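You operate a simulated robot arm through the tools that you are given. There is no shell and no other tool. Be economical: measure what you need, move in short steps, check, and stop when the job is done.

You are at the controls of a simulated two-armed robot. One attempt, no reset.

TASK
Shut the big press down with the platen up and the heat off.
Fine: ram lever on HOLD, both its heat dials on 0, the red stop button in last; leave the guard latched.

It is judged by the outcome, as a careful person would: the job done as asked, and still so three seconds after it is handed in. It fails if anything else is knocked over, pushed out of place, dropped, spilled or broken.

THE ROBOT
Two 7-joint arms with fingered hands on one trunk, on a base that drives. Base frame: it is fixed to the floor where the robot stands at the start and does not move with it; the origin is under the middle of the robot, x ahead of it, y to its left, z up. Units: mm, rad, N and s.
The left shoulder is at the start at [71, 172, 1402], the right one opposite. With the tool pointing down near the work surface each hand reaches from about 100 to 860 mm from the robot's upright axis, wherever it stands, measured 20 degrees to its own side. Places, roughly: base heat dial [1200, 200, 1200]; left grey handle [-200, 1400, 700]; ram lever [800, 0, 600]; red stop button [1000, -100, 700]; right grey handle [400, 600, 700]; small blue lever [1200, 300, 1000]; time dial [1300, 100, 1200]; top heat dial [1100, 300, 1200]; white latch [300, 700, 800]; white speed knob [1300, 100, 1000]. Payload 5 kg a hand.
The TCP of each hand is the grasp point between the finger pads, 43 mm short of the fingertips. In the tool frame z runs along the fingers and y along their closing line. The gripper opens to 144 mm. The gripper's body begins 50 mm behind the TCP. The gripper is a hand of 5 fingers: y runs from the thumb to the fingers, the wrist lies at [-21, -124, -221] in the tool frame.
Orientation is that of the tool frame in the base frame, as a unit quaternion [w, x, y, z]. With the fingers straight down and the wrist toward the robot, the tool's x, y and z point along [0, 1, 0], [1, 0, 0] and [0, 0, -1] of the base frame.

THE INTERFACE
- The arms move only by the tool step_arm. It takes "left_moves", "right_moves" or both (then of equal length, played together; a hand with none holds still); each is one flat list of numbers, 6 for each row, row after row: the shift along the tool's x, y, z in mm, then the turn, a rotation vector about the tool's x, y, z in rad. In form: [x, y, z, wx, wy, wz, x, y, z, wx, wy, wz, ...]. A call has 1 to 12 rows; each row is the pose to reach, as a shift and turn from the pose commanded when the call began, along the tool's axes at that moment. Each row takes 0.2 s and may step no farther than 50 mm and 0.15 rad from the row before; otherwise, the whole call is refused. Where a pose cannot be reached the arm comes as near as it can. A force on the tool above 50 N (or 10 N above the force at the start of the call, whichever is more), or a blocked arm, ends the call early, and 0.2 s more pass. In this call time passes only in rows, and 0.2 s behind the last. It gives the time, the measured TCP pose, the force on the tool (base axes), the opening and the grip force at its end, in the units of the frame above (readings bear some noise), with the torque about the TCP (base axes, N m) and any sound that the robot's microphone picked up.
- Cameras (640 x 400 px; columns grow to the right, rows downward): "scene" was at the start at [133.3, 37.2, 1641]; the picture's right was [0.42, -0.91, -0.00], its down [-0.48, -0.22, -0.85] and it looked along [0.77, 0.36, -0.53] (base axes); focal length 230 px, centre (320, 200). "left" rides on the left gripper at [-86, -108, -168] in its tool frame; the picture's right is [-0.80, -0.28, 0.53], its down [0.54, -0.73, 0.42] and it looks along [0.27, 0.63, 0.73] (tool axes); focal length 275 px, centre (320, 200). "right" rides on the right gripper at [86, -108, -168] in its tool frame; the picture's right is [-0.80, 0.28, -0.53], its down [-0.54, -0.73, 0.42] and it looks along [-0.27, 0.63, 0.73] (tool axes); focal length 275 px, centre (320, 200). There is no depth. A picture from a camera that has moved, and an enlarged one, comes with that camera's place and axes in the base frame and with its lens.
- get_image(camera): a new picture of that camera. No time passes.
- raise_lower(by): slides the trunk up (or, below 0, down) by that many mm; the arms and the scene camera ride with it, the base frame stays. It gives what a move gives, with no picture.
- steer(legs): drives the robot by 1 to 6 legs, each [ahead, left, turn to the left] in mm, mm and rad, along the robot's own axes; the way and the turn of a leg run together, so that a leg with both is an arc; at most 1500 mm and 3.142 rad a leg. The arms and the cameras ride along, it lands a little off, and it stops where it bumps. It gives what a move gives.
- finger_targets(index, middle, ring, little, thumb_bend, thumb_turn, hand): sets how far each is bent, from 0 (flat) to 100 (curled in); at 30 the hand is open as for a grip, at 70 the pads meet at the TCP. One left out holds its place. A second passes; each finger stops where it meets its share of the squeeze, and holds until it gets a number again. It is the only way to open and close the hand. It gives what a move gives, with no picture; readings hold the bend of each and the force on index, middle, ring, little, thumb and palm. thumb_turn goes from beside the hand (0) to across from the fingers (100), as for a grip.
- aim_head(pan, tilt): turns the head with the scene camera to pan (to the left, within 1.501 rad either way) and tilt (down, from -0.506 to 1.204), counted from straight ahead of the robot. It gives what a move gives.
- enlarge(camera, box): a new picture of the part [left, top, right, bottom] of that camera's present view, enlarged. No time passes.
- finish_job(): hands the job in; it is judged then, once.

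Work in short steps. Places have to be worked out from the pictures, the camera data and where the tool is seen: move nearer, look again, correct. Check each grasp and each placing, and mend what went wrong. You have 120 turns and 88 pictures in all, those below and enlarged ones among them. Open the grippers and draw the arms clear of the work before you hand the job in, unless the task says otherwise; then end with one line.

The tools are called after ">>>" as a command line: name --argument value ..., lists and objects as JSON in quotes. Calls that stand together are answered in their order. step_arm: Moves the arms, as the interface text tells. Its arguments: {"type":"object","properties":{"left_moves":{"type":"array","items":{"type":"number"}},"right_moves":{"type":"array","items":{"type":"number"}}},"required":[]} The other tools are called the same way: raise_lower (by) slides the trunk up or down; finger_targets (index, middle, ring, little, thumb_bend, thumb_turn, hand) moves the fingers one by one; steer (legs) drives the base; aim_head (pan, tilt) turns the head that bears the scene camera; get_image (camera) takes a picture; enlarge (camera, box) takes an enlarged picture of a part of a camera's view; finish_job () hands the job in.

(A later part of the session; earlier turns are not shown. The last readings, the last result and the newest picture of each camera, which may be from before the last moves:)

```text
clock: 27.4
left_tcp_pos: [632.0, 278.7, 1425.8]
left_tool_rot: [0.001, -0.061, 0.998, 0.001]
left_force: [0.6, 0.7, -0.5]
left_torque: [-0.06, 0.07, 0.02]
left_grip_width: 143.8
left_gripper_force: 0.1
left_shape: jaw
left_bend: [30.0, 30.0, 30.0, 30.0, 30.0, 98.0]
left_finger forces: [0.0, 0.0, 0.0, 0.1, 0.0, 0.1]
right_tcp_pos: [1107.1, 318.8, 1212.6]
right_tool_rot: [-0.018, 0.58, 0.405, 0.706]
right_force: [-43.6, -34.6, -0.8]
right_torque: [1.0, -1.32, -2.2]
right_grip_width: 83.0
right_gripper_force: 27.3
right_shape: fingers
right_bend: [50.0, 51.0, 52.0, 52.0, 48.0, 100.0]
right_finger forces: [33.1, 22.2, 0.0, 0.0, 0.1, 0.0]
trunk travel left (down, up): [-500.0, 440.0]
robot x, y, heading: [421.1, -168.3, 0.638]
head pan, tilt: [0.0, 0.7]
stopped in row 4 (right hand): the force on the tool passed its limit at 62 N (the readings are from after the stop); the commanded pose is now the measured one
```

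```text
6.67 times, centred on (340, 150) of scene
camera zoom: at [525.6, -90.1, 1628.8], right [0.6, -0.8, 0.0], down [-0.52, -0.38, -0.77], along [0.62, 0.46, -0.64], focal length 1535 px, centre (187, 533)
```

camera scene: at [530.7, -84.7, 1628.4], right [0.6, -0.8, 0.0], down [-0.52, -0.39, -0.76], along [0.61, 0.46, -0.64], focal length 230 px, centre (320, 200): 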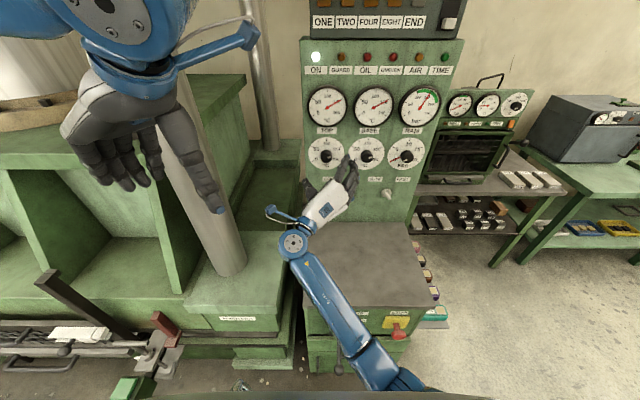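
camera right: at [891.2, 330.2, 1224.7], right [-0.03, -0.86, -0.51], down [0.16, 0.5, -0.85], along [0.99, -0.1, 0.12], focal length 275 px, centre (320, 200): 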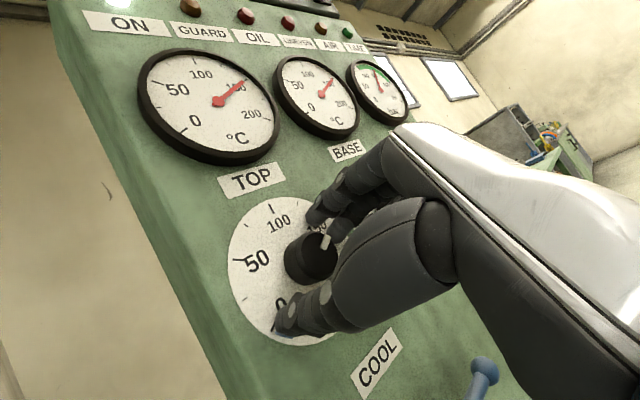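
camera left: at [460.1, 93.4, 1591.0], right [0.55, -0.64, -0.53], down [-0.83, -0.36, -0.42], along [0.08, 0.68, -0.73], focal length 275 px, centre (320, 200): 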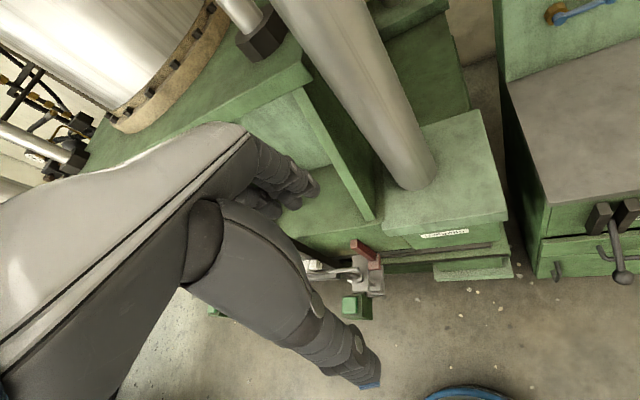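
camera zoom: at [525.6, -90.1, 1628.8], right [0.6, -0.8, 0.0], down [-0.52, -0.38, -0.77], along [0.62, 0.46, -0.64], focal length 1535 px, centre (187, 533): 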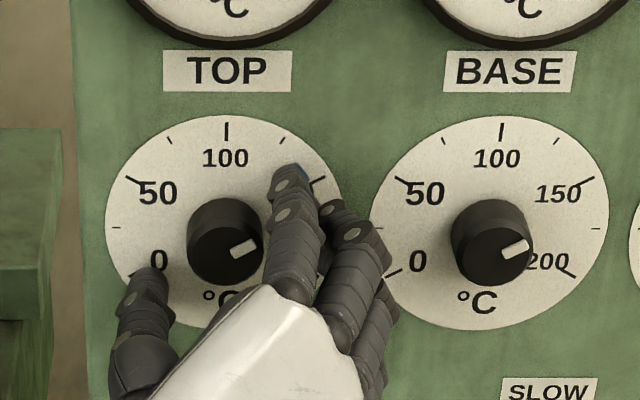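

Fingertips rest on the dial face, knob is between index/middle and thumb. Back off 6 mm and close on the knob.

>>> step_arm --right_moves '[0, 0, -6, 0, 0, 0]'

>>> finger_targets --hand "right" --index 66 --middle 66 --ring 66 --little 66 --thumb_bend 66

>>> enlarge --camera "scene" --box '[300, 120, 380, 180]'

```text
clock: 27.8
left_tcp_pos: [633.6, 280.4, 1425.0]
left_tool_rot: [0.0, -0.06, 0.998, 0.0]
left_force: [-0.2, -0.2, 0.1]
left_torque: [0.01, 0.02, -0.01]
left_grip_width: 143.9
left_gripper_force: 0.1
left_shape: jaw
left_bend: [30.0, 30.0, 30.0, 30.0, 30.0, 98.0]
left_finger forces: [0.1, 0.0, 0.1, 0.0, 0.0, 0.1]
right_tcp_pos: [1107.1, 317.3, 1210.6]
right_tool_rot: [-0.018, 0.579, 0.408, 0.705]
right_force: [-13.9, -9.6, 5.1]
right_torque: [0.1, -0.45, -0.73]
right_grip_width: 82.5
right_gripper_force: 7.6
right_shape: fingers
right_bend: [50.0, 51.0, 52.0, 52.0, 48.0, 100.0]
right_finger forces: [0.5, 16.0, 0.0, 0.0, 0.1, 0.0]
trunk travel left (down, up): [-500.0, 440.0]
robot x, y, heading: [424.2, -165.5, 0.639]
head pan, tilt: [0.0, 0.7]
```

```text
clock: 28.8
left_tcp_pos: [635.3, 279.6, 1423.6]
left_tool_rot: [-0.001, -0.06, 0.998, 0.001]
left_force: [-0.3, 0.0, 0.8]
left_torque: [0.0, 0.01, -0.03]
left_grip_width: 143.7
left_gripper_force: 0.1
left_shape: jaw
left_bend: [30.0, 30.0, 30.0, 30.0, 30.0, 98.0]
left_finger forces: [0.0, 0.0, 0.0, 0.0, 0.0, 0.0]
right_tcp_pos: [1107.2, 316.1, 1209.2]
right_tool_rot: [-0.018, 0.581, 0.407, 0.704]
right_force: [-2.2, -8.2, 5.3]
right_torque: [0.26, -0.31, -0.35]
right_grip_width: 43.1
right_gripper_force: 11.6
right_shape: fingers
right_bend: [59.0, 64.0, 66.0, 66.0, 62.0, 100.0]
right_finger forces: [14.1, 3.2, 0.0, 0.0, 5.9, 0.0]
trunk travel left (down, up): [-500.0, 440.0]
robot x, y, heading: [418.8, -167.1, 0.636]
head pan, tilt: [0.0, 0.7]
```

```text
6.67 times, centred on (340, 150) of scene
camera zoom: at [529.6, -88.3, 1628.6], right [0.6, -0.8, 0.0], down [-0.52, -0.38, -0.77], along [0.61, 0.46, -0.64], focal length 1535 px, centre (187, 533)
```

zoom: 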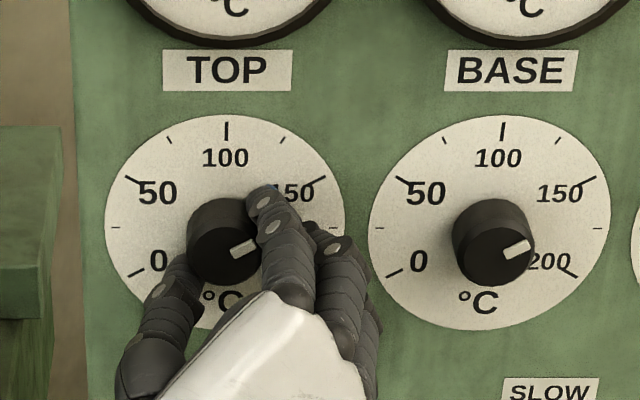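

Gripped (43 mm). I firm up the squeeze and turn counter‑clockwise by about 1.2 rad first.

>>> finger_targets --hand "right" --index 74 --middle 74 --thumb_bend 74

>>> step_arm --right_moves '[0, 0, 0, 0, 0, -0.12, 0, 0, 0, 0, 0, -0.24, 0, 0, 0, 0, 0, -0.36, 0, 0, 0, 0, 0, -0.48, 0, 0, 0, 0, 0, -0.6, 0, 0, 0, 0, 0, -0.72, 0, 0, 0, 0, 0, -0.84, 0, 0, 0, 0, 0, -0.96, 0, 0, 0, 0, 0, -1.08, 0, 0, 0, 0, 0, -1.2]'

>>> enlarge --camera "scene" --box '[300, 120, 380, 180]'

```text
clock: 29.8
left_tcp_pos: [634.6, 278.1, 1424.3]
left_tool_rot: [0.001, -0.06, 0.998, 0.0]
left_force: [0.3, -0.2, -0.3]
left_torque: [0.03, 0.0, 0.01]
left_grip_width: 143.9
left_gripper_force: 0.0
left_shape: jaw
left_bend: [30.0, 30.0, 30.0, 30.0, 30.0, 98.0]
left_finger forces: [0.0, 0.0, 0.1, 0.1, 0.0, 0.0]
right_tcp_pos: [1107.7, 316.7, 1208.7]
right_tool_rot: [-0.019, 0.581, 0.409, 0.704]
right_force: [-5.0, -9.9, -1.4]
right_torque: [0.36, -0.38, -0.57]
right_grip_width: 42.0
right_gripper_force: 25.6
right_shape: fingers
right_bend: [58.0, 65.0, 66.0, 66.0, 64.0, 100.0]
right_finger forces: [22.8, 9.8, 0.0, 0.0, 17.9, 0.1]
trunk travel left (down, up): [-500.0, 440.0]
robot x, y, heading: [421.8, -164.5, 0.64]
head pan, tilt: [0.0, 0.7]
```

```text
clock: 32.0
left_tcp_pos: [635.1, 277.7, 1425.4]
left_tool_rot: [0.0, -0.06, 0.998, 0.0]
left_force: [0.4, 0.5, -0.3]
left_torque: [-0.02, 0.0, -0.03]
left_grip_width: 144.2
left_gripper_force: 0.1
left_shape: jaw
left_bend: [30.0, 30.0, 30.0, 30.0, 30.0, 98.0]
left_finger forces: [0.0, 0.1, 0.0, 0.1, 0.1, 0.0]
right_tcp_pos: [1109.9, 315.0, 1213.0]
right_tool_rot: [0.383, 0.249, 0.663, 0.593]
right_force: [9.8, -19.3, 16.3]
right_torque: [0.69, -0.66, -0.65]
right_grip_width: 42.2
right_gripper_force: 26.3
right_shape: fingers
right_bend: [58.0, 63.0, 66.0, 66.0, 64.0, 100.0]
right_finger forces: [14.1, 21.5, 0.0, 0.0, 15.6, 0.1]
trunk travel left (down, up): [-500.0, 440.0]
robot x, y, heading: [420.2, -167.4, 0.638]
head pan, tilt: [0.0, 0.7]
```

```text
6.67 times, centred on (340, 150) of scene
camera zoom: at [530.9, -91.3, 1628.8], right [0.6, -0.8, 0.0], down [-0.52, -0.38, -0.77], along [0.61, 0.46, -0.64], focal length 1535 px, centre (187, 533)
```

zoom: 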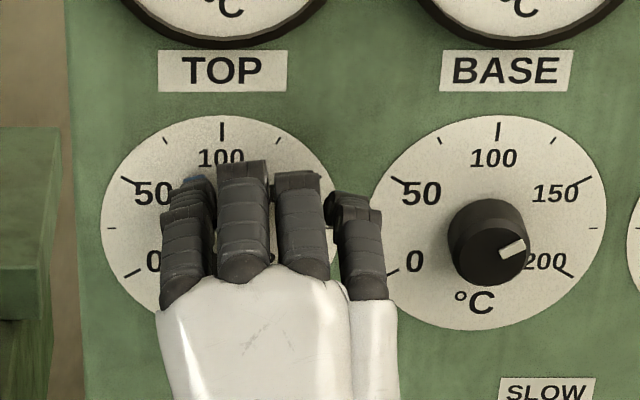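

Grip still holds; continue another 0.9 rad counter‑clockwise.

>>> step_arm --right_moves '[0, 0, 0, 0, 0, -0.12, 0, 0, 0, 0, 0, -0.24, 0, 0, 0, 0, 0, -0.36, 0, 0, 0, 0, 0, -0.48, 0, 0, 0, 0, 0, -0.6, 0, 0, 0, 0, 0, -0.72, 0, 0, 0, 0, 0, -0.84, 0, 0, 0, 0, 0, -0.95]'

>>> get_image --camera "right"

```text
clock: 33.8
left_tcp_pos: [633.5, 277.8, 1424.2]
left_tool_rot: [0.001, -0.061, 0.998, 0.0]
left_force: [0.9, 0.1, -0.1]
left_torque: [-0.01, -0.01, 0.0]
left_grip_width: 144.1
left_gripper_force: 0.1
left_shape: jaw
left_bend: [30.0, 30.0, 30.0, 30.0, 30.0, 98.0]
left_finger forces: [0.0, 0.1, 0.0, 0.0, 0.1, 0.0]
right_tcp_pos: [1107.5, 314.6, 1212.5]
right_tool_rot: [0.614, -0.082, 0.702, 0.352]
right_force: [8.2, -4.1, 35.5]
right_torque: [0.82, -0.91, -0.15]
right_grip_width: 42.4
right_gripper_force: 26.4
right_shape: fingers
right_bend: [59.0, 62.0, 66.0, 66.0, 64.0, 100.0]
right_finger forces: [7.5, 23.8, 0.0, 0.0, 20.9, 0.0]
trunk travel left (down, up): [-500.0, 440.0]
robot x, y, heading: [417.7, -166.4, 0.639]
head pan, tilt: [0.0, 0.7]
```

```text
54 pictures are left
camera right: at [1013.4, 163.8, 1091.5], right [-0.4, -0.36, 0.84], down [0.86, -0.46, 0.21], along [0.31, 0.81, 0.49], focal length 275 px, centre (320, 200)
```

right: 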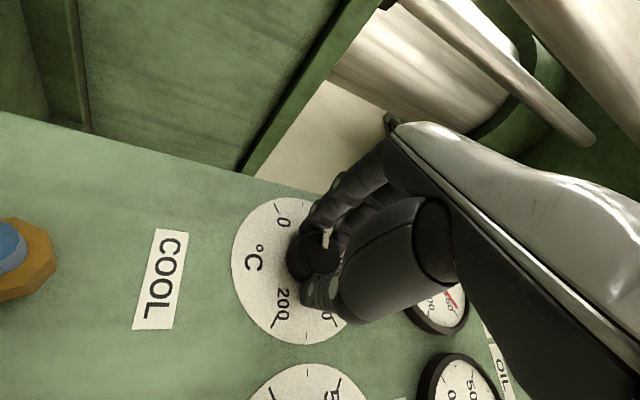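

Knob followed (mark now ≈45). I release, roll back, and regrip for the last ~1 rad.

>>> finger_targets --hand "right" --index 48 --middle 50 --ring 52 --little 52 --thumb_bend 46

>>> step_arm --right_moves '[0, 0, -15, 0, 0, 0, 0, 0, -35, 0, 0, 0, 0, 0, -40, 0, 0, 0.14, 0, 0, -40, 0, 0, 0.28, 0, 0, -40, 0, 0, 0.42, 0, 0, -40, 0, 0, 0.56, 0, 0, -40, 0, 0, 0.7, 0, 0, -40, 0, 0, 0.84, 0, 0, -40, 0, 0, 0.98, 0, 0, -40, 0, 0, 1.12, 0, 0, -40, 0, 0, 1.2]'

>>> get_image --camera "right"

```text
clock: 34.8
left_tcp_pos: [633.1, 280.0, 1423.2]
left_tool_rot: [0.0, -0.06, 0.998, -0.001]
left_force: [-0.3, 0.0, -0.5]
left_torque: [-0.01, -0.02, -0.05]
left_grip_width: 144.1
left_gripper_force: 0.0
left_shape: jaw
left_bend: [30.0, 30.0, 30.0, 30.0, 30.0, 98.0]
left_finger forces: [0.0, 0.1, 0.0, 0.0, 0.0, 0.0]
right_tcp_pos: [1105.7, 317.7, 1208.8]
right_tool_rot: [0.611, -0.083, 0.705, 0.351]
right_force: [-10.7, -5.5, -3.9]
right_torque: [0.0, -0.29, 0.47]
right_grip_width: 88.6
right_gripper_force: 6.3
right_shape: fingers
right_bend: [48.0, 50.0, 52.0, 52.0, 46.0, 100.0]
right_finger forces: [0.0, 12.2, 0.0, 0.0, 0.0, 0.0]
trunk travel left (down, up): [-500.0, 440.0]
robot x, y, heading: [420.2, -164.2, 0.642]
head pan, tilt: [0.0, 0.7]
```

```text
clock: 36.9
left_tcp_pos: [636.2, 280.7, 1423.3]
left_tool_rot: [-0.001, -0.06, 0.998, -0.001]
left_force: [0.1, 0.5, -0.7]
left_torque: [-0.02, 0.01, 0.05]
left_grip_width: 143.7
left_gripper_force: 0.1
left_shape: jaw
left_bend: [30.0, 30.0, 30.0, 30.0, 30.0, 98.0]
left_finger forces: [0.0, 0.1, 0.1, 0.0, 0.1, 0.1]
right_tcp_pos: [1121.6, 248.4, 1176.0]
right_tool_rot: [0.423, 0.222, 0.671, 0.567]
right_force: [-0.2, -0.4, 0.1]
right_torque: [0.0, 0.03, 0.03]
right_grip_width: 89.1
right_gripper_force: 0.1
right_shape: fingers
right_bend: [48.0, 50.0, 52.0, 52.0, 46.0, 99.0]
right_finger forces: [0.0, 0.0, 0.1, 0.1, 0.0, 0.0]
trunk travel left (down, up): [-500.0, 440.0]
robot x, y, heading: [422.6, -167.1, 0.634]
head pan, tilt: [0.0, 0.7]
stopped in row 10 (right hand): the arm was blocked; the commanded pose is now the measured one
```

```text
53 pictures are left
camera right: at [957.0, 192.4, 1045.5], right [-0.06, -0.85, 0.52], down [0.77, -0.37, -0.52], along [0.63, 0.37, 0.68], focal length 275 px, centre (320, 200)
```

right: 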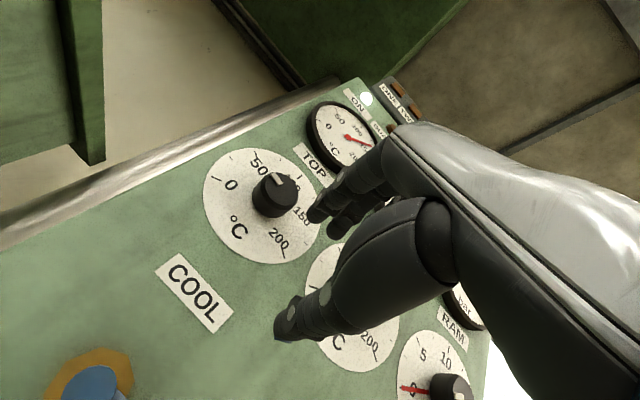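

The arm drifted to another posture at a joint limit (no contact). I check the scene view.

>>> get_image --camera "scene"

>>> enlarge --camera "scene" --box '[290, 110, 390, 185]'

```text
52 pictures are left
camera scene: at [531.4, -86.9, 1628.3], right [0.6, -0.8, 0.0], down [-0.52, -0.38, -0.76], along [0.61, 0.46, -0.64], focal length 230 px, centre (320, 200)
```

scene: 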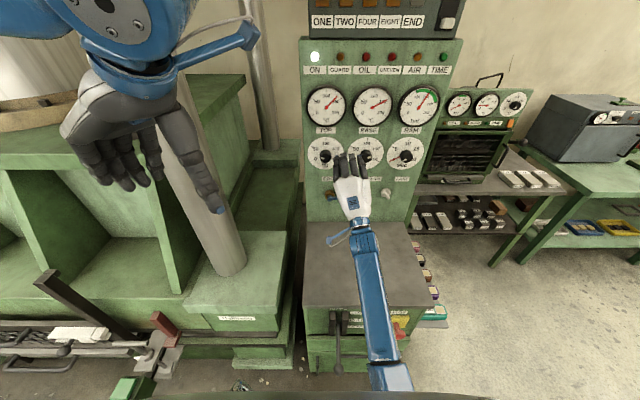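

```text
5.33 times, centred on (340, 148) of scene
camera zoom: at [531.4, -86.9, 1628.3], right [0.6, -0.8, 0.0], down [-0.52, -0.38, -0.76], along [0.61, 0.46, -0.64], focal length 1228 px, centre (213, 480)
```

zoom: 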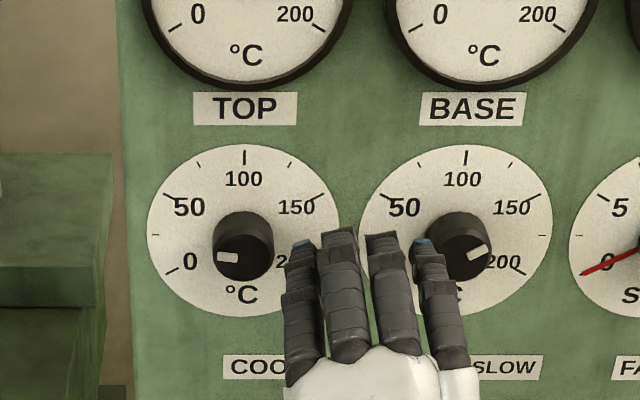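

TOP mark is now at ≈30; ~0.65 rad remains. The current roll works, so I just recentre on the TOP knob (left 66, up 34), backed off.

>>> step_arm --right_moves '[17, 18, -10, 0, 0.01, 0, 35, 36, -10, 0, 0.02, 0, 52, 53, -5, -0.01, 0.031, 0, 52, 53, -2, -0.01, 0.031, 0]'

>>> get_image --camera "right"

```text
clock: 37.9
left_tcp_pos: [633.6, 279.7, 1424.2]
left_tool_rot: [-0.001, -0.06, 0.998, 0.0]
left_force: [-0.5, -0.3, -1.1]
left_torque: [0.01, -0.01, 0.03]
left_grip_width: 143.8
left_gripper_force: 0.1
left_shape: jaw
left_bend: [30.0, 30.0, 30.0, 30.0, 30.0, 98.0]
left_finger forces: [0.0, 0.1, 0.1, 0.0, 0.0, 0.1]
right_tcp_pos: [1086.0, 288.8, 1185.2]
right_tool_rot: [0.425, 0.2, 0.684, 0.558]
right_force: [-6.6, -3.3, -0.9]
right_torque: [0.11, -0.26, 0.21]
right_grip_width: 88.9
right_gripper_force: 2.9
right_shape: fingers
right_bend: [48.0, 50.0, 52.0, 52.0, 46.0, 99.0]
right_finger forces: [0.1, 6.9, 0.0, 0.1, 0.0, 0.0]
trunk travel left (down, up): [-500.0, 440.0]
robot x, y, heading: [421.1, -164.3, 0.642]
head pan, tilt: [0.0, 0.7]
```

```text
50 pictures are left
camera right: at [925.6, 222.8, 1057.3], right [-0.04, -0.83, 0.56], down [0.79, -0.37, -0.49], along [0.61, 0.42, 0.67], focal length 275 px, centre (320, 200)
```

right: 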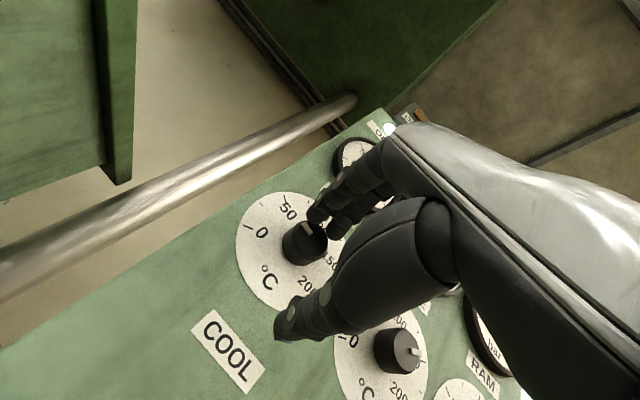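

The middle finger brushes the knob. I back off 45 mm, then correct upward.

>>> step_arm --right_moves '[0, 0, -25, 0, 0, 0, 0, 0, -50, 0, 0, 0]'

```text
clock: 38.5
left_tcp_pos: [634.0, 279.8, 1423.8]
left_tool_rot: [0.001, -0.06, 0.998, 0.0]
left_force: [-0.3, 0.0, 0.8]
left_torque: [-0.01, -0.01, -0.02]
left_grip_width: 143.9
left_gripper_force: 0.1
left_shape: jaw
left_bend: [30.0, 30.0, 30.0, 30.0, 30.0, 98.0]
left_finger forces: [0.0, 0.1, 0.0, 0.0, 0.0, 0.0]
right_tcp_pos: [1049.2, 266.0, 1214.6]
right_tool_rot: [0.425, 0.202, 0.672, 0.571]
right_force: [-0.5, -0.2, 0.6]
right_torque: [-0.03, 0.04, -0.01]
right_grip_width: 89.2
right_gripper_force: 0.1
right_shape: fingers
right_bend: [48.0, 50.0, 52.0, 52.0, 46.0, 100.0]
right_finger forces: [0.0, 0.1, 0.0, 0.0, 0.1, 0.0]
trunk travel left (down, up): [-500.0, 440.0]
robot x, y, heading: [421.2, -169.1, 0.637]
head pan, tilt: [0.0, 0.7]
```

Now well aligned; advance 72 mm onto the knob.

>>> step_arm --right_moves '[5, -2, 20, 0, 0, 0, 5, -2, 40, 0, 0, 0, 5, -2, 56, 0, 0, 0, 5, -2, 70, 0, 0, 0]'

>>> get_image --camera "right"

```text
clock: 39.5
left_tcp_pos: [629.3, 277.4, 1424.8]
left_tool_rot: [0.002, -0.06, 0.998, 0.0]
left_force: [-0.2, 0.1, 0.4]
left_torque: [-0.01, 0.0, 0.03]
left_grip_width: 144.1
left_gripper_force: 0.1
left_shape: jaw
left_bend: [30.0, 30.0, 30.0, 30.0, 30.0, 98.0]
left_finger forces: [0.1, 0.0, 0.1, 0.0, 0.0, 0.0]
right_tcp_pos: [1096.2, 301.4, 1188.6]
right_tool_rot: [0.425, 0.201, 0.682, 0.56]
right_force: [-22.5, -12.8, 11.2]
right_torque: [0.64, -0.95, 0.14]
right_grip_width: 93.7
right_gripper_force: 14.0
right_shape: fingers
right_bend: [46.0, 48.0, 52.0, 52.0, 46.0, 99.0]
right_finger forces: [3.6, 23.9, 0.0, 0.0, 0.1, 0.0]
trunk travel left (down, up): [-500.0, 440.0]
robot x, y, heading: [418.0, -171.5, 0.636]
head pan, tilt: [0.0, 0.7]
```

```text
49 pictures are left
camera right: at [936.6, 235.8, 1057.9], right [-0.04, -0.83, 0.55], down [0.79, -0.37, -0.49], along [0.61, 0.42, 0.67], focal length 275 px, centre (320, 200)
```

right: 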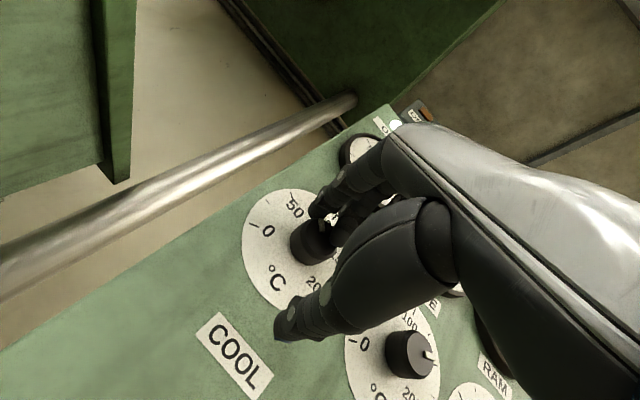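

The arm is limited in this elbow posture. I retract and roll clockwise again at a safe distance to recover the first posture.

>>> step_arm --right_moves '[0, 0, -30, 0, 0, 0, 0, 0, -70, 0, 0, 0, 0, 0, -110, 0, 0, 0, 0, 0, -110, 0, 0, 0.14, 0, 0, -110, 0, 0, 0.28, 0, 0, -110, 0, 0, 0.42, 0, 0, -110, 0, 0, 0.56, 0, 0, -110, 0, 0, 0.7, 0, 0, -110, 0, 0, 0.84]'

>>> get_image --camera "scene"

```text
clock: 40.8
left_tcp_pos: [636.1, 279.7, 1423.8]
left_tool_rot: [-0.001, -0.06, 0.998, 0.0]
left_force: [-1.0, -0.6, 1.3]
left_torque: [0.05, -0.03, -0.01]
left_grip_width: 144.1
left_gripper_force: 0.1
left_shape: jaw
left_bend: [30.0, 30.0, 30.0, 30.0, 30.0, 98.0]
left_finger forces: [0.0, 0.0, 0.0, 0.0, 0.1, 0.0]
right_tcp_pos: [1030.0, 223.0, 1178.4]
right_tool_rot: [0.39, 0.238, 0.659, 0.598]
right_force: [-1.4, -0.4, 0.1]
right_torque: [-0.04, 0.01, -0.01]
right_grip_width: 89.2
right_gripper_force: 0.1
right_shape: fingers
right_bend: [48.0, 50.0, 52.0, 52.0, 46.0, 100.0]
right_finger forces: [0.0, 0.1, 0.1, 0.1, 0.1, 0.0]
trunk travel left (down, up): [-500.0, 440.0]
robot x, y, heading: [421.3, -164.1, 0.635]
head pan, tilt: [0.0, 0.7]
stopped in row 6 (right hand): the arm was blocked; the commanded pose is now the measured one
```

```text
48 pictures are left
camera scene: at [530.1, -87.8, 1628.5], right [0.6, -0.8, 0.0], down [-0.52, -0.38, -0.77], along [0.61, 0.46, -0.64], focal length 230 px, centre (320, 200)
```

scene: 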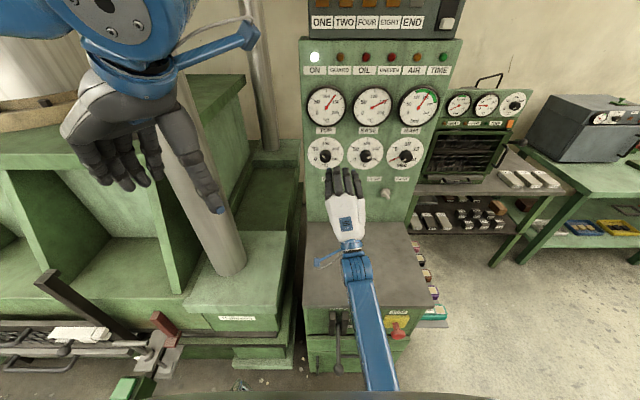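

This branch only rolls counter‑clockwise, which is the way I need. I roll −0.4 more and recentre in front of TOP.

>>> step_arm --right_moves '[0, 0, 0, 0, 0, -0.13, 5, 9, 10, 0, 0, -0.26, 10, 18, 22, 0, 0, -0.4, 15, 28, 34, 0, 0, -0.4, 20, 37, 43, 0, 0, -0.4]'

>>> get_image --camera "right"

```text
clock: 42.0
left_tcp_pos: [635.8, 282.2, 1423.3]
left_tool_rot: [0.0, -0.059, 0.998, -0.001]
left_force: [-0.4, 0.1, 0.1]
left_torque: [0.01, -0.01, 0.01]
left_grip_width: 144.0
left_gripper_force: 0.0
left_shape: jaw
left_bend: [30.0, 30.0, 30.0, 30.0, 30.0, 98.0]
left_finger forces: [0.1, 0.1, 0.0, 0.0, 0.0, 0.0]
right_tcp_pos: [1048.4, 275.1, 1210.3]
right_tool_rot: [0.501, 0.102, 0.694, 0.507]
right_force: [-0.6, -0.4, -0.9]
right_torque: [0.02, 0.03, 0.02]
right_grip_width: 88.8
right_gripper_force: 0.0
right_shape: fingers
right_bend: [48.0, 50.0, 52.0, 52.0, 46.0, 100.0]
right_finger forces: [0.0, 0.0, 0.0, 0.0, 0.1, 0.0]
trunk travel left (down, up): [-500.0, 440.0]
robot x, y, heading: [420.6, -165.4, 0.636]
head pan, tilt: [0.0, 0.7]
```

```text
47 pictures are left
camera right: at [913.0, 180.9, 1070.0], right [-0.15, -0.71, 0.69], down [0.86, -0.44, -0.26], along [0.48, 0.56, 0.68], focal length 275 px, centre (320, 200)
```

right: 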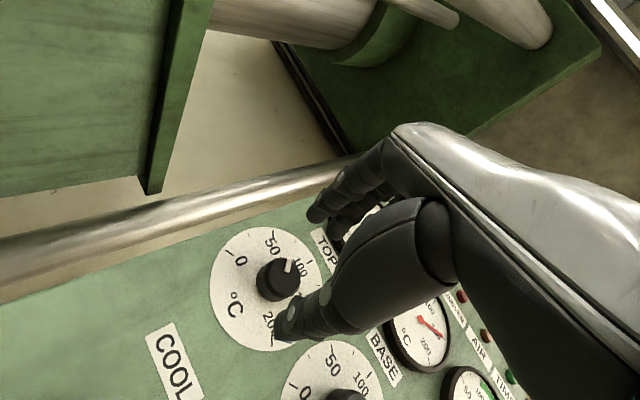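

Aligned (r=409, z=1210). The brush nudged the mark to ≈70. Advance 70 mm and check pose.

>>> step_arm --right_moves '[0, 0, 20, 0, 0, 0, 0, 0, 40, 0, 0, 0, 0, 0, 55, 0, 0, 0, 0, 0, 68, 0, 0, 0]'

>>> get_image --camera "right"

```text
clock: 43.0
left_tcp_pos: [637.0, 280.5, 1422.5]
left_tool_rot: [-0.001, -0.06, 0.998, -0.001]
left_force: [0.2, 0.7, 0.0]
left_torque: [-0.02, 0.01, 0.0]
left_grip_width: 144.1
left_gripper_force: 0.0
left_shape: jaw
left_bend: [30.0, 30.0, 30.0, 30.0, 30.0, 98.0]
left_finger forces: [0.1, 0.1, 0.0, 0.0, 0.1, 0.0]
right_tcp_pos: [1102.3, 314.7, 1210.8]
right_tool_rot: [0.501, 0.103, 0.693, 0.507]
right_force: [-0.3, 0.1, 0.1]
right_torque: [0.06, -0.03, -0.01]
right_grip_width: 89.2
right_gripper_force: 0.2
right_shape: fingers
right_bend: [48.0, 50.0, 52.0, 52.0, 46.0, 100.0]
right_finger forces: [0.0, 0.0, 0.0, 0.0, 0.0, 0.0]
trunk travel left (down, up): [-500.0, 440.0]
robot x, y, heading: [421.0, -161.6, 0.642]
head pan, tilt: [0.0, 0.7]
```

```text
46 pictures are left
camera right: at [967.6, 220.1, 1069.9], right [-0.15, -0.71, 0.69], down [0.86, -0.44, -0.26], along [0.48, 0.56, 0.68], focal length 275 px, centre (320, 200)
```

right: 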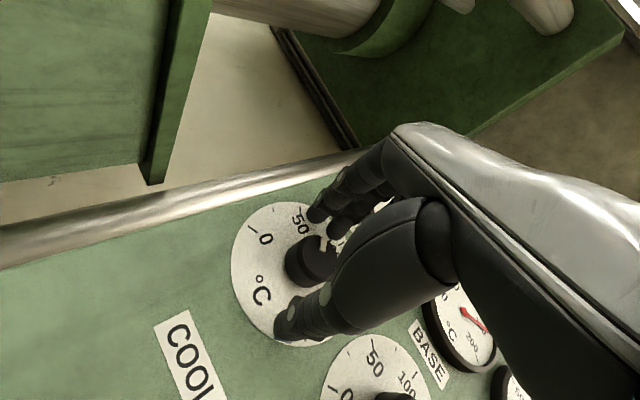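

No contact, knob between fingers. Close to grip and turn counter‑clockwise 1.2 rad.

>>> finger_targets --hand "right" --index 72 --middle 72 --ring 66 --little 66 --thumb_bend 72

>>> step_arm --right_moves '[0, 0, 0, 0, 0, -0.12, 0, 0, 0, 0, 0, -0.24, 0, 0, 0, 0, 0, -0.36, 0, 0, 0, 0, 0, -0.48, 0, 0, 0, 0, 0, -0.6, 0, 0, 0, 0, 0, -0.72, 0, 0, 0, 0, 0, -0.84, 0, 0, 0, 0, 0, -0.96, 0, 0, 0, 0, 0, -1.08]'

>>> get_image --camera "right"

```text
clock: 44.0
left_tcp_pos: [635.3, 281.9, 1423.4]
left_tool_rot: [-0.001, -0.06, 0.998, -0.001]
left_force: [-0.6, 0.1, 1.2]
left_torque: [-0.01, 0.0, -0.01]
left_grip_width: 143.9
left_gripper_force: 0.0
left_shape: jaw
left_bend: [30.0, 30.0, 30.0, 30.0, 30.0, 98.0]
left_finger forces: [0.0, 0.0, 0.0, 0.0, 0.0, 0.0]
right_tcp_pos: [1100.7, 314.6, 1212.1]
right_tool_rot: [0.501, 0.102, 0.693, 0.508]
right_force: [3.9, 6.6, 8.1]
right_torque: [0.18, -0.27, 0.13]
right_grip_width: 40.6
right_gripper_force: 18.2
right_shape: fingers
right_bend: [61.0, 63.0, 66.0, 66.0, 62.0, 100.0]
right_finger forces: [10.7, 11.2, 0.0, 0.0, 14.8, 0.0]
trunk travel left (down, up): [-500.0, 440.0]
robot x, y, heading: [419.1, -166.7, 0.64]
head pan, tilt: [0.0, 0.7]
```

```text
clock: 46.0
left_tcp_pos: [635.9, 281.1, 1422.0]
left_tool_rot: [0.001, -0.061, 0.998, -0.001]
left_force: [1.3, -0.4, -0.2]
left_torque: [-0.01, 0.01, -0.01]
left_grip_width: 144.2
left_gripper_force: 0.1
left_shape: jaw
left_bend: [30.0, 30.0, 30.0, 30.0, 30.0, 98.0]
left_finger forces: [0.1, 0.0, 0.0, 0.0, 0.1, 0.0]
right_tcp_pos: [1102.3, 313.5, 1212.3]
right_tool_rot: [0.691, -0.27, 0.647, 0.178]
right_force: [0.9, 3.5, 5.1]
right_torque: [0.11, -0.16, 0.14]
right_grip_width: 40.1
right_gripper_force: 18.5
right_shape: fingers
right_bend: [61.0, 63.0, 66.0, 66.0, 63.0, 100.0]
right_finger forces: [9.0, 10.9, 0.1, 0.0, 16.9, 0.0]
trunk travel left (down, up): [-500.0, 440.0]
robot x, y, heading: [419.0, -167.8, 0.638]
head pan, tilt: [0.0, 0.7]
```

```text
45 pictures are left
camera right: at [1042.0, 118.5, 1139.1], right [-0.67, -0.01, 0.74], down [0.71, -0.26, 0.65], along [0.19, 0.96, 0.19], focal length 275 px, centre (320, 200)
```

right: 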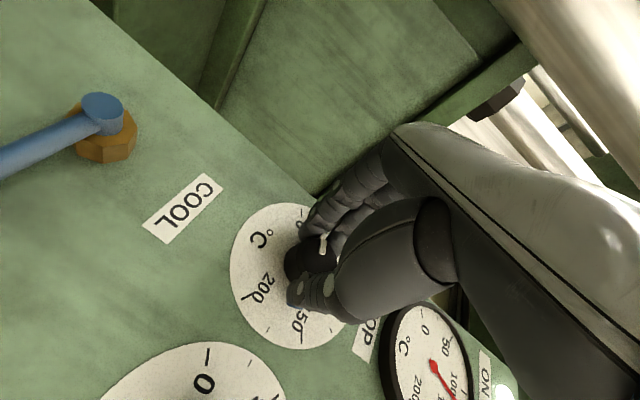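

Turned well. I check the mark from above.

>>> enlarge --camera "scene" --box '[300, 120, 380, 180]'

>>> enlarge --camera "right" --box '[220, 190, 380, 350]'

```text
6.67 times, centred on (340, 150) of scene
camera zoom: at [530.4, -85.8, 1628.3], right [0.6, -0.8, 0.0], down [-0.52, -0.38, -0.76], along [0.61, 0.46, -0.64], focal length 1535 px, centre (187, 533)
```

zoom: 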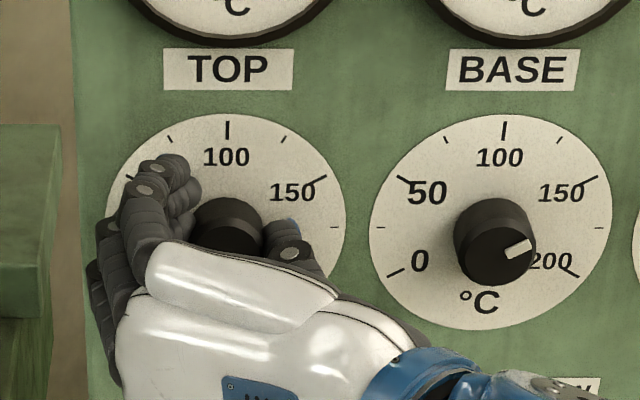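

```text
2.50 times, centred on (300, 270) of right
camera zoom: at [1042.0, 118.5, 1139.1], right [-0.67, -0.01, 0.74], down [0.71, -0.26, 0.65], along [0.19, 0.96, 0.19], focal length 688 px, centre (370, 25)
```

zoom: 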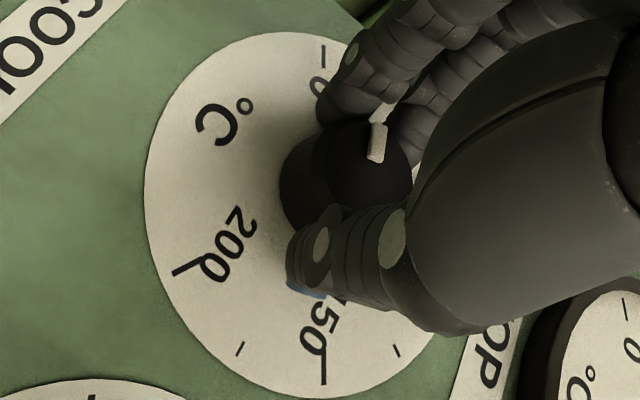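

The 0 tick is straight up in this view; mark is ~15° short. Turn −0.27 more.

>>> step_arm --right_moves '[0, 0, 0, 0, 0, -0.1, 0, 0, 0, 0, 0, -0.2, 0, 0, 0, 0, 0, -0.28]'

>>> enlarge --camera "right" --box '[220, 190, 380, 350]'

```text
clock: 46.8
left_tcp_pos: [636.5, 281.5, 1423.4]
left_tool_rot: [0.0, -0.06, 0.998, -0.001]
left_force: [-0.5, -0.3, 0.0]
left_torque: [0.01, 0.0, 0.02]
left_grip_width: 143.8
left_gripper_force: 0.0
left_shape: jaw
left_bend: [30.0, 30.0, 30.0, 30.0, 30.0, 98.0]
left_finger forces: [0.0, 0.0, 0.0, 0.0, 0.0, 0.1]
right_tcp_pos: [1103.1, 313.1, 1213.3]
right_tool_rot: [0.708, -0.356, 0.604, 0.079]
right_force: [2.5, 5.6, 4.6]
right_torque: [0.21, 0.0, 0.09]
right_grip_width: 40.0
right_gripper_force: 18.4
right_shape: fingers
right_bend: [62.0, 64.0, 66.0, 66.0, 63.0, 100.0]
right_finger forces: [9.6, 10.5, 0.1, 0.0, 17.5, 0.0]
trunk travel left (down, up): [-500.0, 440.0]
robot x, y, heading: [421.4, -166.5, 0.641]
head pan, tilt: [0.0, 0.7]
```

```text
2.50 times, centred on (300, 270) of right
camera zoom: at [1049.9, 106.7, 1175.6], right [-0.79, 0.14, 0.6], down [0.59, -0.1, 0.8], along [0.17, 0.98, 0.0], focal length 688 px, centre (370, 25)
```

zoom: 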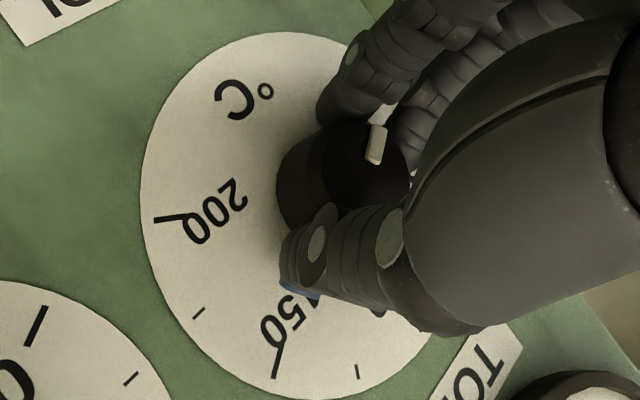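

Mark now lines up with the 0 direction. Release, back off straight, and verify from above.

>>> finger_targets --hand "right" --index 48 --middle 48 --ring 50 --little 50 --thumb_bend 44

>>> step_arm --right_moves '[0, 0, -25, 0, 0, 0, 0, 0, -50, 0, 0, 0, 0, 0, -90, 0, 0, 0, 0, 0, -90, 0, 0, 0.14, 0, 0, -90, 0, 0, 0.28, 0, 0, -90, 0, 0, 0.42, 0, 0, -90, 0, 0, 0.56, 0, 0, -90, 0, 0, 0.7, 0, 0, -90, 0, 0, 0.84]'

>>> enlarge --camera "scene" --box '[300, 110, 400, 185]'

>>> enlarge --camera "right" --box '[160, 190, 380, 400]'

```text
clock: 47.8
left_tcp_pos: [636.6, 280.5, 1422.0]
left_tool_rot: [-0.001, -0.06, 0.998, -0.001]
left_force: [-0.9, 0.5, 0.0]
left_torque: [0.01, -0.04, 0.01]
left_grip_width: 144.1
left_gripper_force: 0.1
left_shape: jaw
left_bend: [30.0, 30.0, 30.0, 30.0, 30.0, 98.0]
left_finger forces: [0.1, 0.1, 0.0, 0.0, 0.1, 0.0]
right_tcp_pos: [1102.5, 313.0, 1212.7]
right_tool_rot: [0.709, -0.356, 0.603, 0.08]
right_force: [0.3, 1.1, -0.2]
right_torque: [0.0, 0.0, -0.01]
right_grip_width: 92.2
right_gripper_force: 0.1
right_shape: fingers
right_bend: [48.0, 48.0, 50.0, 50.0, 44.0, 99.0]
right_finger forces: [0.1, 0.0, 0.1, 0.1, 0.0, 0.1]
trunk travel left (down, up): [-500.0, 440.0]
robot x, y, heading: [422.5, -167.5, 0.635]
head pan, tilt: [0.0, 0.7]
```

```text
clock: 49.8
left_tcp_pos: [634.8, 281.6, 1422.8]
left_tool_rot: [0.0, -0.06, 0.998, -0.001]
left_force: [0.0, -0.9, -0.2]
left_torque: [-0.01, -0.03, -0.01]
left_grip_width: 144.1
left_gripper_force: 0.2
left_shape: jaw
left_bend: [30.0, 30.0, 30.0, 30.0, 30.0, 98.0]
left_finger forces: [0.0, 0.1, 0.0, 0.1, 0.0, 0.0]
right_tcp_pos: [1029.5, 259.6, 1211.0]
right_tool_rot: [0.614, -0.079, 0.696, 0.362]
right_force: [-0.2, 0.1, -0.2]
right_torque: [-0.05, 0.0, -0.03]
right_grip_width: 92.4
right_gripper_force: 0.0
right_shape: fingers
right_bend: [48.0, 48.0, 50.0, 50.0, 44.0, 99.0]
right_finger forces: [0.0, 0.0, 0.0, 0.0, 0.0, 0.0]
trunk travel left (down, up): [-500.0, 440.0]
robot x, y, heading: [420.5, -166.2, 0.635]
head pan, tilt: [0.0, 0.7]
```

```text
5.33 times, centred on (350, 148) of scene
camera zoom: at [530.0, -86.1, 1628.5], right [0.6, -0.8, 0.0], down [-0.52, -0.38, -0.77], along [0.61, 0.46, -0.64], focal length 1228 px, centre (160, 480)
```

zoom: 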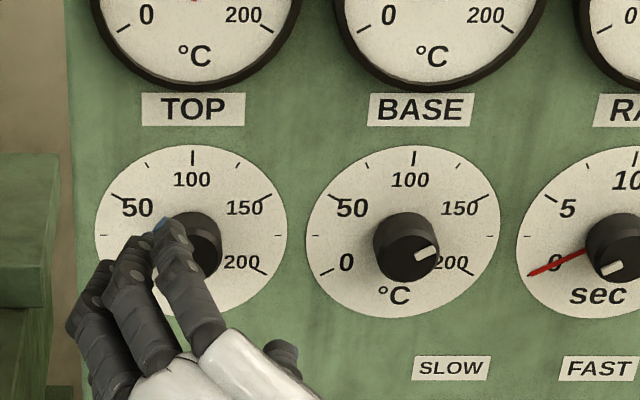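

```text
1.90 times, centred on (270, 295) of right
camera zoom: at [936.8, 109.7, 1084.9], right [-0.4, -0.38, 0.83], down [0.87, -0.45, 0.21], along [0.3, 0.8, 0.51], focal length 524 px, centre (415, 19)
```

zoom: 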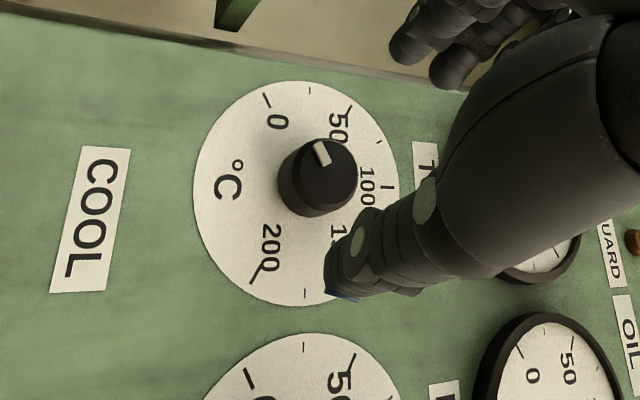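

TOP's mark is parallel to its 0 tick: done. Now shift the base 150 mm right so BASE is reached in the same arm posture.

>>> steer --legs '[[0, -150, 0]]'

```text
clock: 51.1
left_tcp_pos: [722.4, 164.3, 1423.0]
left_tool_rot: [0.0, -0.061, 0.998, -0.002]
left_force: [-0.7, 0.0, -0.7]
left_torque: [-0.05, -0.06, 0.0]
left_grip_width: 143.7
left_gripper_force: 0.0
left_shape: jaw
left_bend: [30.0, 30.0, 30.0, 30.0, 30.0, 98.0]
left_finger forces: [0.1, 0.0, 0.0, 0.0, 0.1, 0.0]
right_tcp_pos: [1117.1, 142.7, 1211.5]
right_tool_rot: [0.615, -0.081, 0.696, 0.362]
right_force: [-0.7, -0.3, 0.5]
right_torque: [-0.04, 0.0, -0.07]
right_grip_width: 92.2
right_gripper_force: 0.1
right_shape: fingers
right_bend: [48.0, 48.0, 50.0, 50.0, 44.0, 99.0]
right_finger forces: [0.0, 0.1, 0.0, 0.0, 0.1, 0.0]
trunk travel left (down, up): [-500.0, 440.0]
robot x, y, heading: [509.9, -286.5, 0.64]
head pan, tilt: [0.0, 0.7]
```

Roll back to ≈−0.55 in front of BASE and check alignment.

>>> step_arm --right_moves '[-2, -4, 10, 0, 0, 0.14, -2, -4, 20, 0, 0, 0.28, -2, -4, 20, 0, 0, 0.42, -2, -4, 20, 0, 0, 0.56, -2, -4, 20, 0, 0, 0.58]'

>>> get_image --camera "right"

```text
clock: 52.4
left_tcp_pos: [723.5, 162.7, 1422.9]
left_tool_rot: [-0.001, -0.061, 0.998, -0.001]
left_force: [0.9, -0.1, -0.1]
left_torque: [0.01, 0.03, -0.03]
left_grip_width: 144.2
left_gripper_force: 0.0
left_shape: jaw
left_bend: [30.0, 30.0, 30.0, 30.0, 30.0, 98.0]
left_finger forces: [0.1, 0.0, 0.1, 0.0, 0.0, 0.0]
right_tcp_pos: [1136.1, 150.2, 1211.2]
right_tool_rot: [0.484, 0.122, 0.691, 0.524]
right_force: [-0.4, 0.5, 0.6]
right_torque: [0.0, 0.05, -0.02]
right_grip_width: 92.6
right_gripper_force: 0.1
right_shape: fingers
right_bend: [48.0, 48.0, 50.0, 50.0, 44.0, 99.0]
right_finger forces: [0.0, 0.0, 0.0, 0.0, 0.0, 0.0]
trunk travel left (down, up): [-500.0, 440.0]
robot x, y, heading: [507.1, -284.2, 0.637]
head pan, tilt: [0.0, 0.7]
```

```text
39 pictures are left
camera right: at [996.4, 62.7, 1069.9], right [-0.12, -0.74, 0.66], down [0.85, -0.42, -0.31], along [0.51, 0.52, 0.68], focal length 275 px, centre (320, 200)
```

right: 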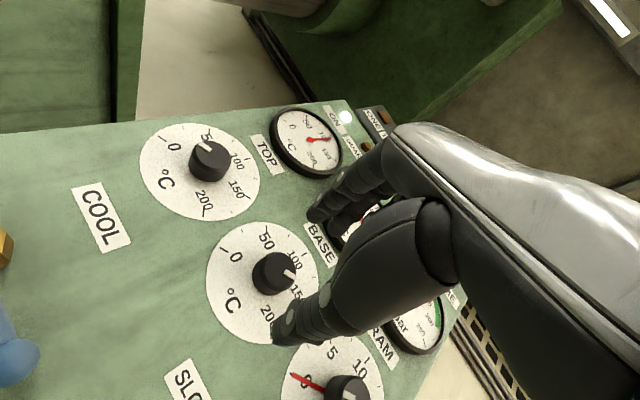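

Matches the TOP approach picture. Advance 72 mm and grip.

>>> step_arm --right_moves '[0, 0, 20, 0, 0, 0, 0, 0, 40, 0, 0, 0, 0, 0, 57, 0, 0, 0, 0, 0, 72, 0, 0, 0]'

>>> finger_targets --hand "right" --index 72 --middle 72 --ring 66 --little 66 --thumb_bend 72

>>> get_image --camera "right"

```text
clock: 53.4
left_tcp_pos: [724.4, 162.9, 1422.5]
left_tool_rot: [-0.001, -0.061, 0.998, -0.001]
left_force: [-1.0, 0.1, -0.3]
left_torque: [-0.01, 0.0, 0.0]
left_grip_width: 143.9
left_gripper_force: 0.0
left_shape: jaw
left_bend: [30.0, 30.0, 30.0, 30.0, 30.0, 98.0]
left_finger forces: [0.0, 0.1, 0.0, 0.0, 0.0, 0.1]
right_tcp_pos: [1194.2, 192.9, 1212.9]
right_tool_rot: [0.484, 0.123, 0.69, 0.523]
right_force: [0.0, 0.3, -0.6]
right_torque: [-0.01, 0.0, -0.02]
right_grip_width: 92.2
right_gripper_force: 0.0
right_shape: fingers
right_bend: [48.0, 48.0, 50.0, 50.0, 44.0, 99.0]
right_finger forces: [0.1, 0.1, 0.0, 0.0, 0.0, 0.1]
trunk travel left (down, up): [-500.0, 440.0]
robot x, y, heading: [509.4, -286.9, 0.643]
head pan, tilt: [0.0, 0.7]
```

```text
clock: 54.4
left_tcp_pos: [722.4, 162.8, 1423.6]
left_tool_rot: [0.0, -0.061, 0.998, -0.001]
left_force: [0.7, 0.1, 0.3]
left_torque: [-0.03, 0.03, -0.04]
left_grip_width: 143.9
left_gripper_force: 0.1
left_shape: jaw
left_bend: [30.0, 30.0, 30.0, 30.0, 30.0, 98.0]
left_finger forces: [0.0, 0.0, 0.0, 0.1, 0.0, 0.0]
right_tcp_pos: [1193.1, 192.8, 1214.0]
right_tool_rot: [0.485, 0.124, 0.689, 0.524]
right_force: [5.6, 7.7, 13.8]
right_torque: [0.34, -0.4, 0.08]
right_grip_width: 42.1
right_gripper_force: 17.5
right_shape: fingers
right_bend: [58.0, 64.0, 66.0, 66.0, 64.0, 100.0]
right_finger forces: [11.7, 11.4, 0.0, 0.0, 11.4, 0.0]
trunk travel left (down, up): [-500.0, 440.0]
robot x, y, heading: [506.0, -285.0, 0.643]
head pan, tilt: [0.0, 0.7]
```

```text
38 pictures are left
camera right: at [1053.8, 105.5, 1073.0], right [-0.12, -0.74, 0.66], down [0.85, -0.42, -0.31], along [0.5, 0.52, 0.69], focal length 275 px, centre (320, 200)
```

right: 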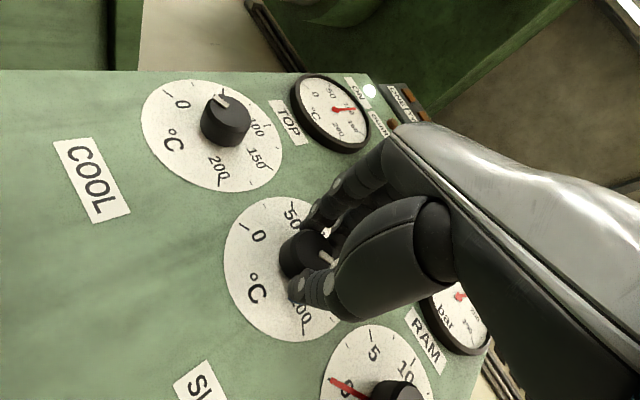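

Gripped. Turn counter‑clockwise 1.44 rad.

>>> step_arm --right_moves '[0, 0, 0, 0, 0, -0.12, 0, 0, 0, 0, 0, -0.24, 0, 0, 0, 0, 0, -0.36, 0, 0, 0, 0, 0, -0.48, 0, 0, 0, 0, 0, -0.6, 0, 0, 0, 0, 0, -0.72, 0, 0, 0, 0, 0, -0.84, 0, 0, 0, 0, 0, -0.96, 0, 0, 0, 0, 0, -1.08, 0, 0, 0, 0, 0, -1.2, 0, 0, 0, 0, 0, -1.32, 0, 0, 0, 0, 0, -1.44]'

>>> get_image --camera "right"

```text
clock: 57.0
left_tcp_pos: [720.2, 163.9, 1422.8]
left_tool_rot: [0.001, -0.061, 0.998, -0.001]
left_force: [-0.5, -0.7, -0.1]
left_torque: [-0.04, -0.01, 0.02]
left_grip_width: 144.1
left_gripper_force: 0.1
left_shape: jaw
left_bend: [30.0, 30.0, 30.0, 30.0, 30.0, 98.0]
left_finger forces: [0.0, 0.1, 0.0, 0.0, 0.0, 0.0]
right_tcp_pos: [1190.4, 195.9, 1214.5]
right_tool_rot: [0.711, -0.364, 0.598, 0.074]
right_force: [-4.6, 22.2, 25.1]
right_torque: [0.52, -0.57, 0.8]
right_grip_width: 42.1
right_gripper_force: 21.8
right_shape: fingers
right_bend: [60.0, 63.0, 66.0, 66.0, 63.0, 100.0]
right_finger forces: [7.2, 20.0, 0.1, 0.1, 16.2, 0.0]
trunk travel left (down, up): [-500.0, 440.0]
robot x, y, heading: [510.9, -284.0, 0.636]
head pan, tilt: [0.0, 0.7]
```

```text
37 pictures are left
camera right: at [1140.1, -11.8, 1179.8], right [-0.8, 0.15, 0.59], down [0.58, -0.09, 0.81], along [0.17, 0.99, -0.01], focal length 275 px, centre (320, 200)
```

right: 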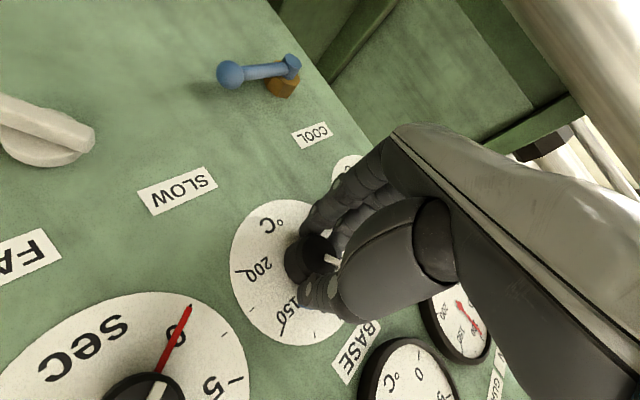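

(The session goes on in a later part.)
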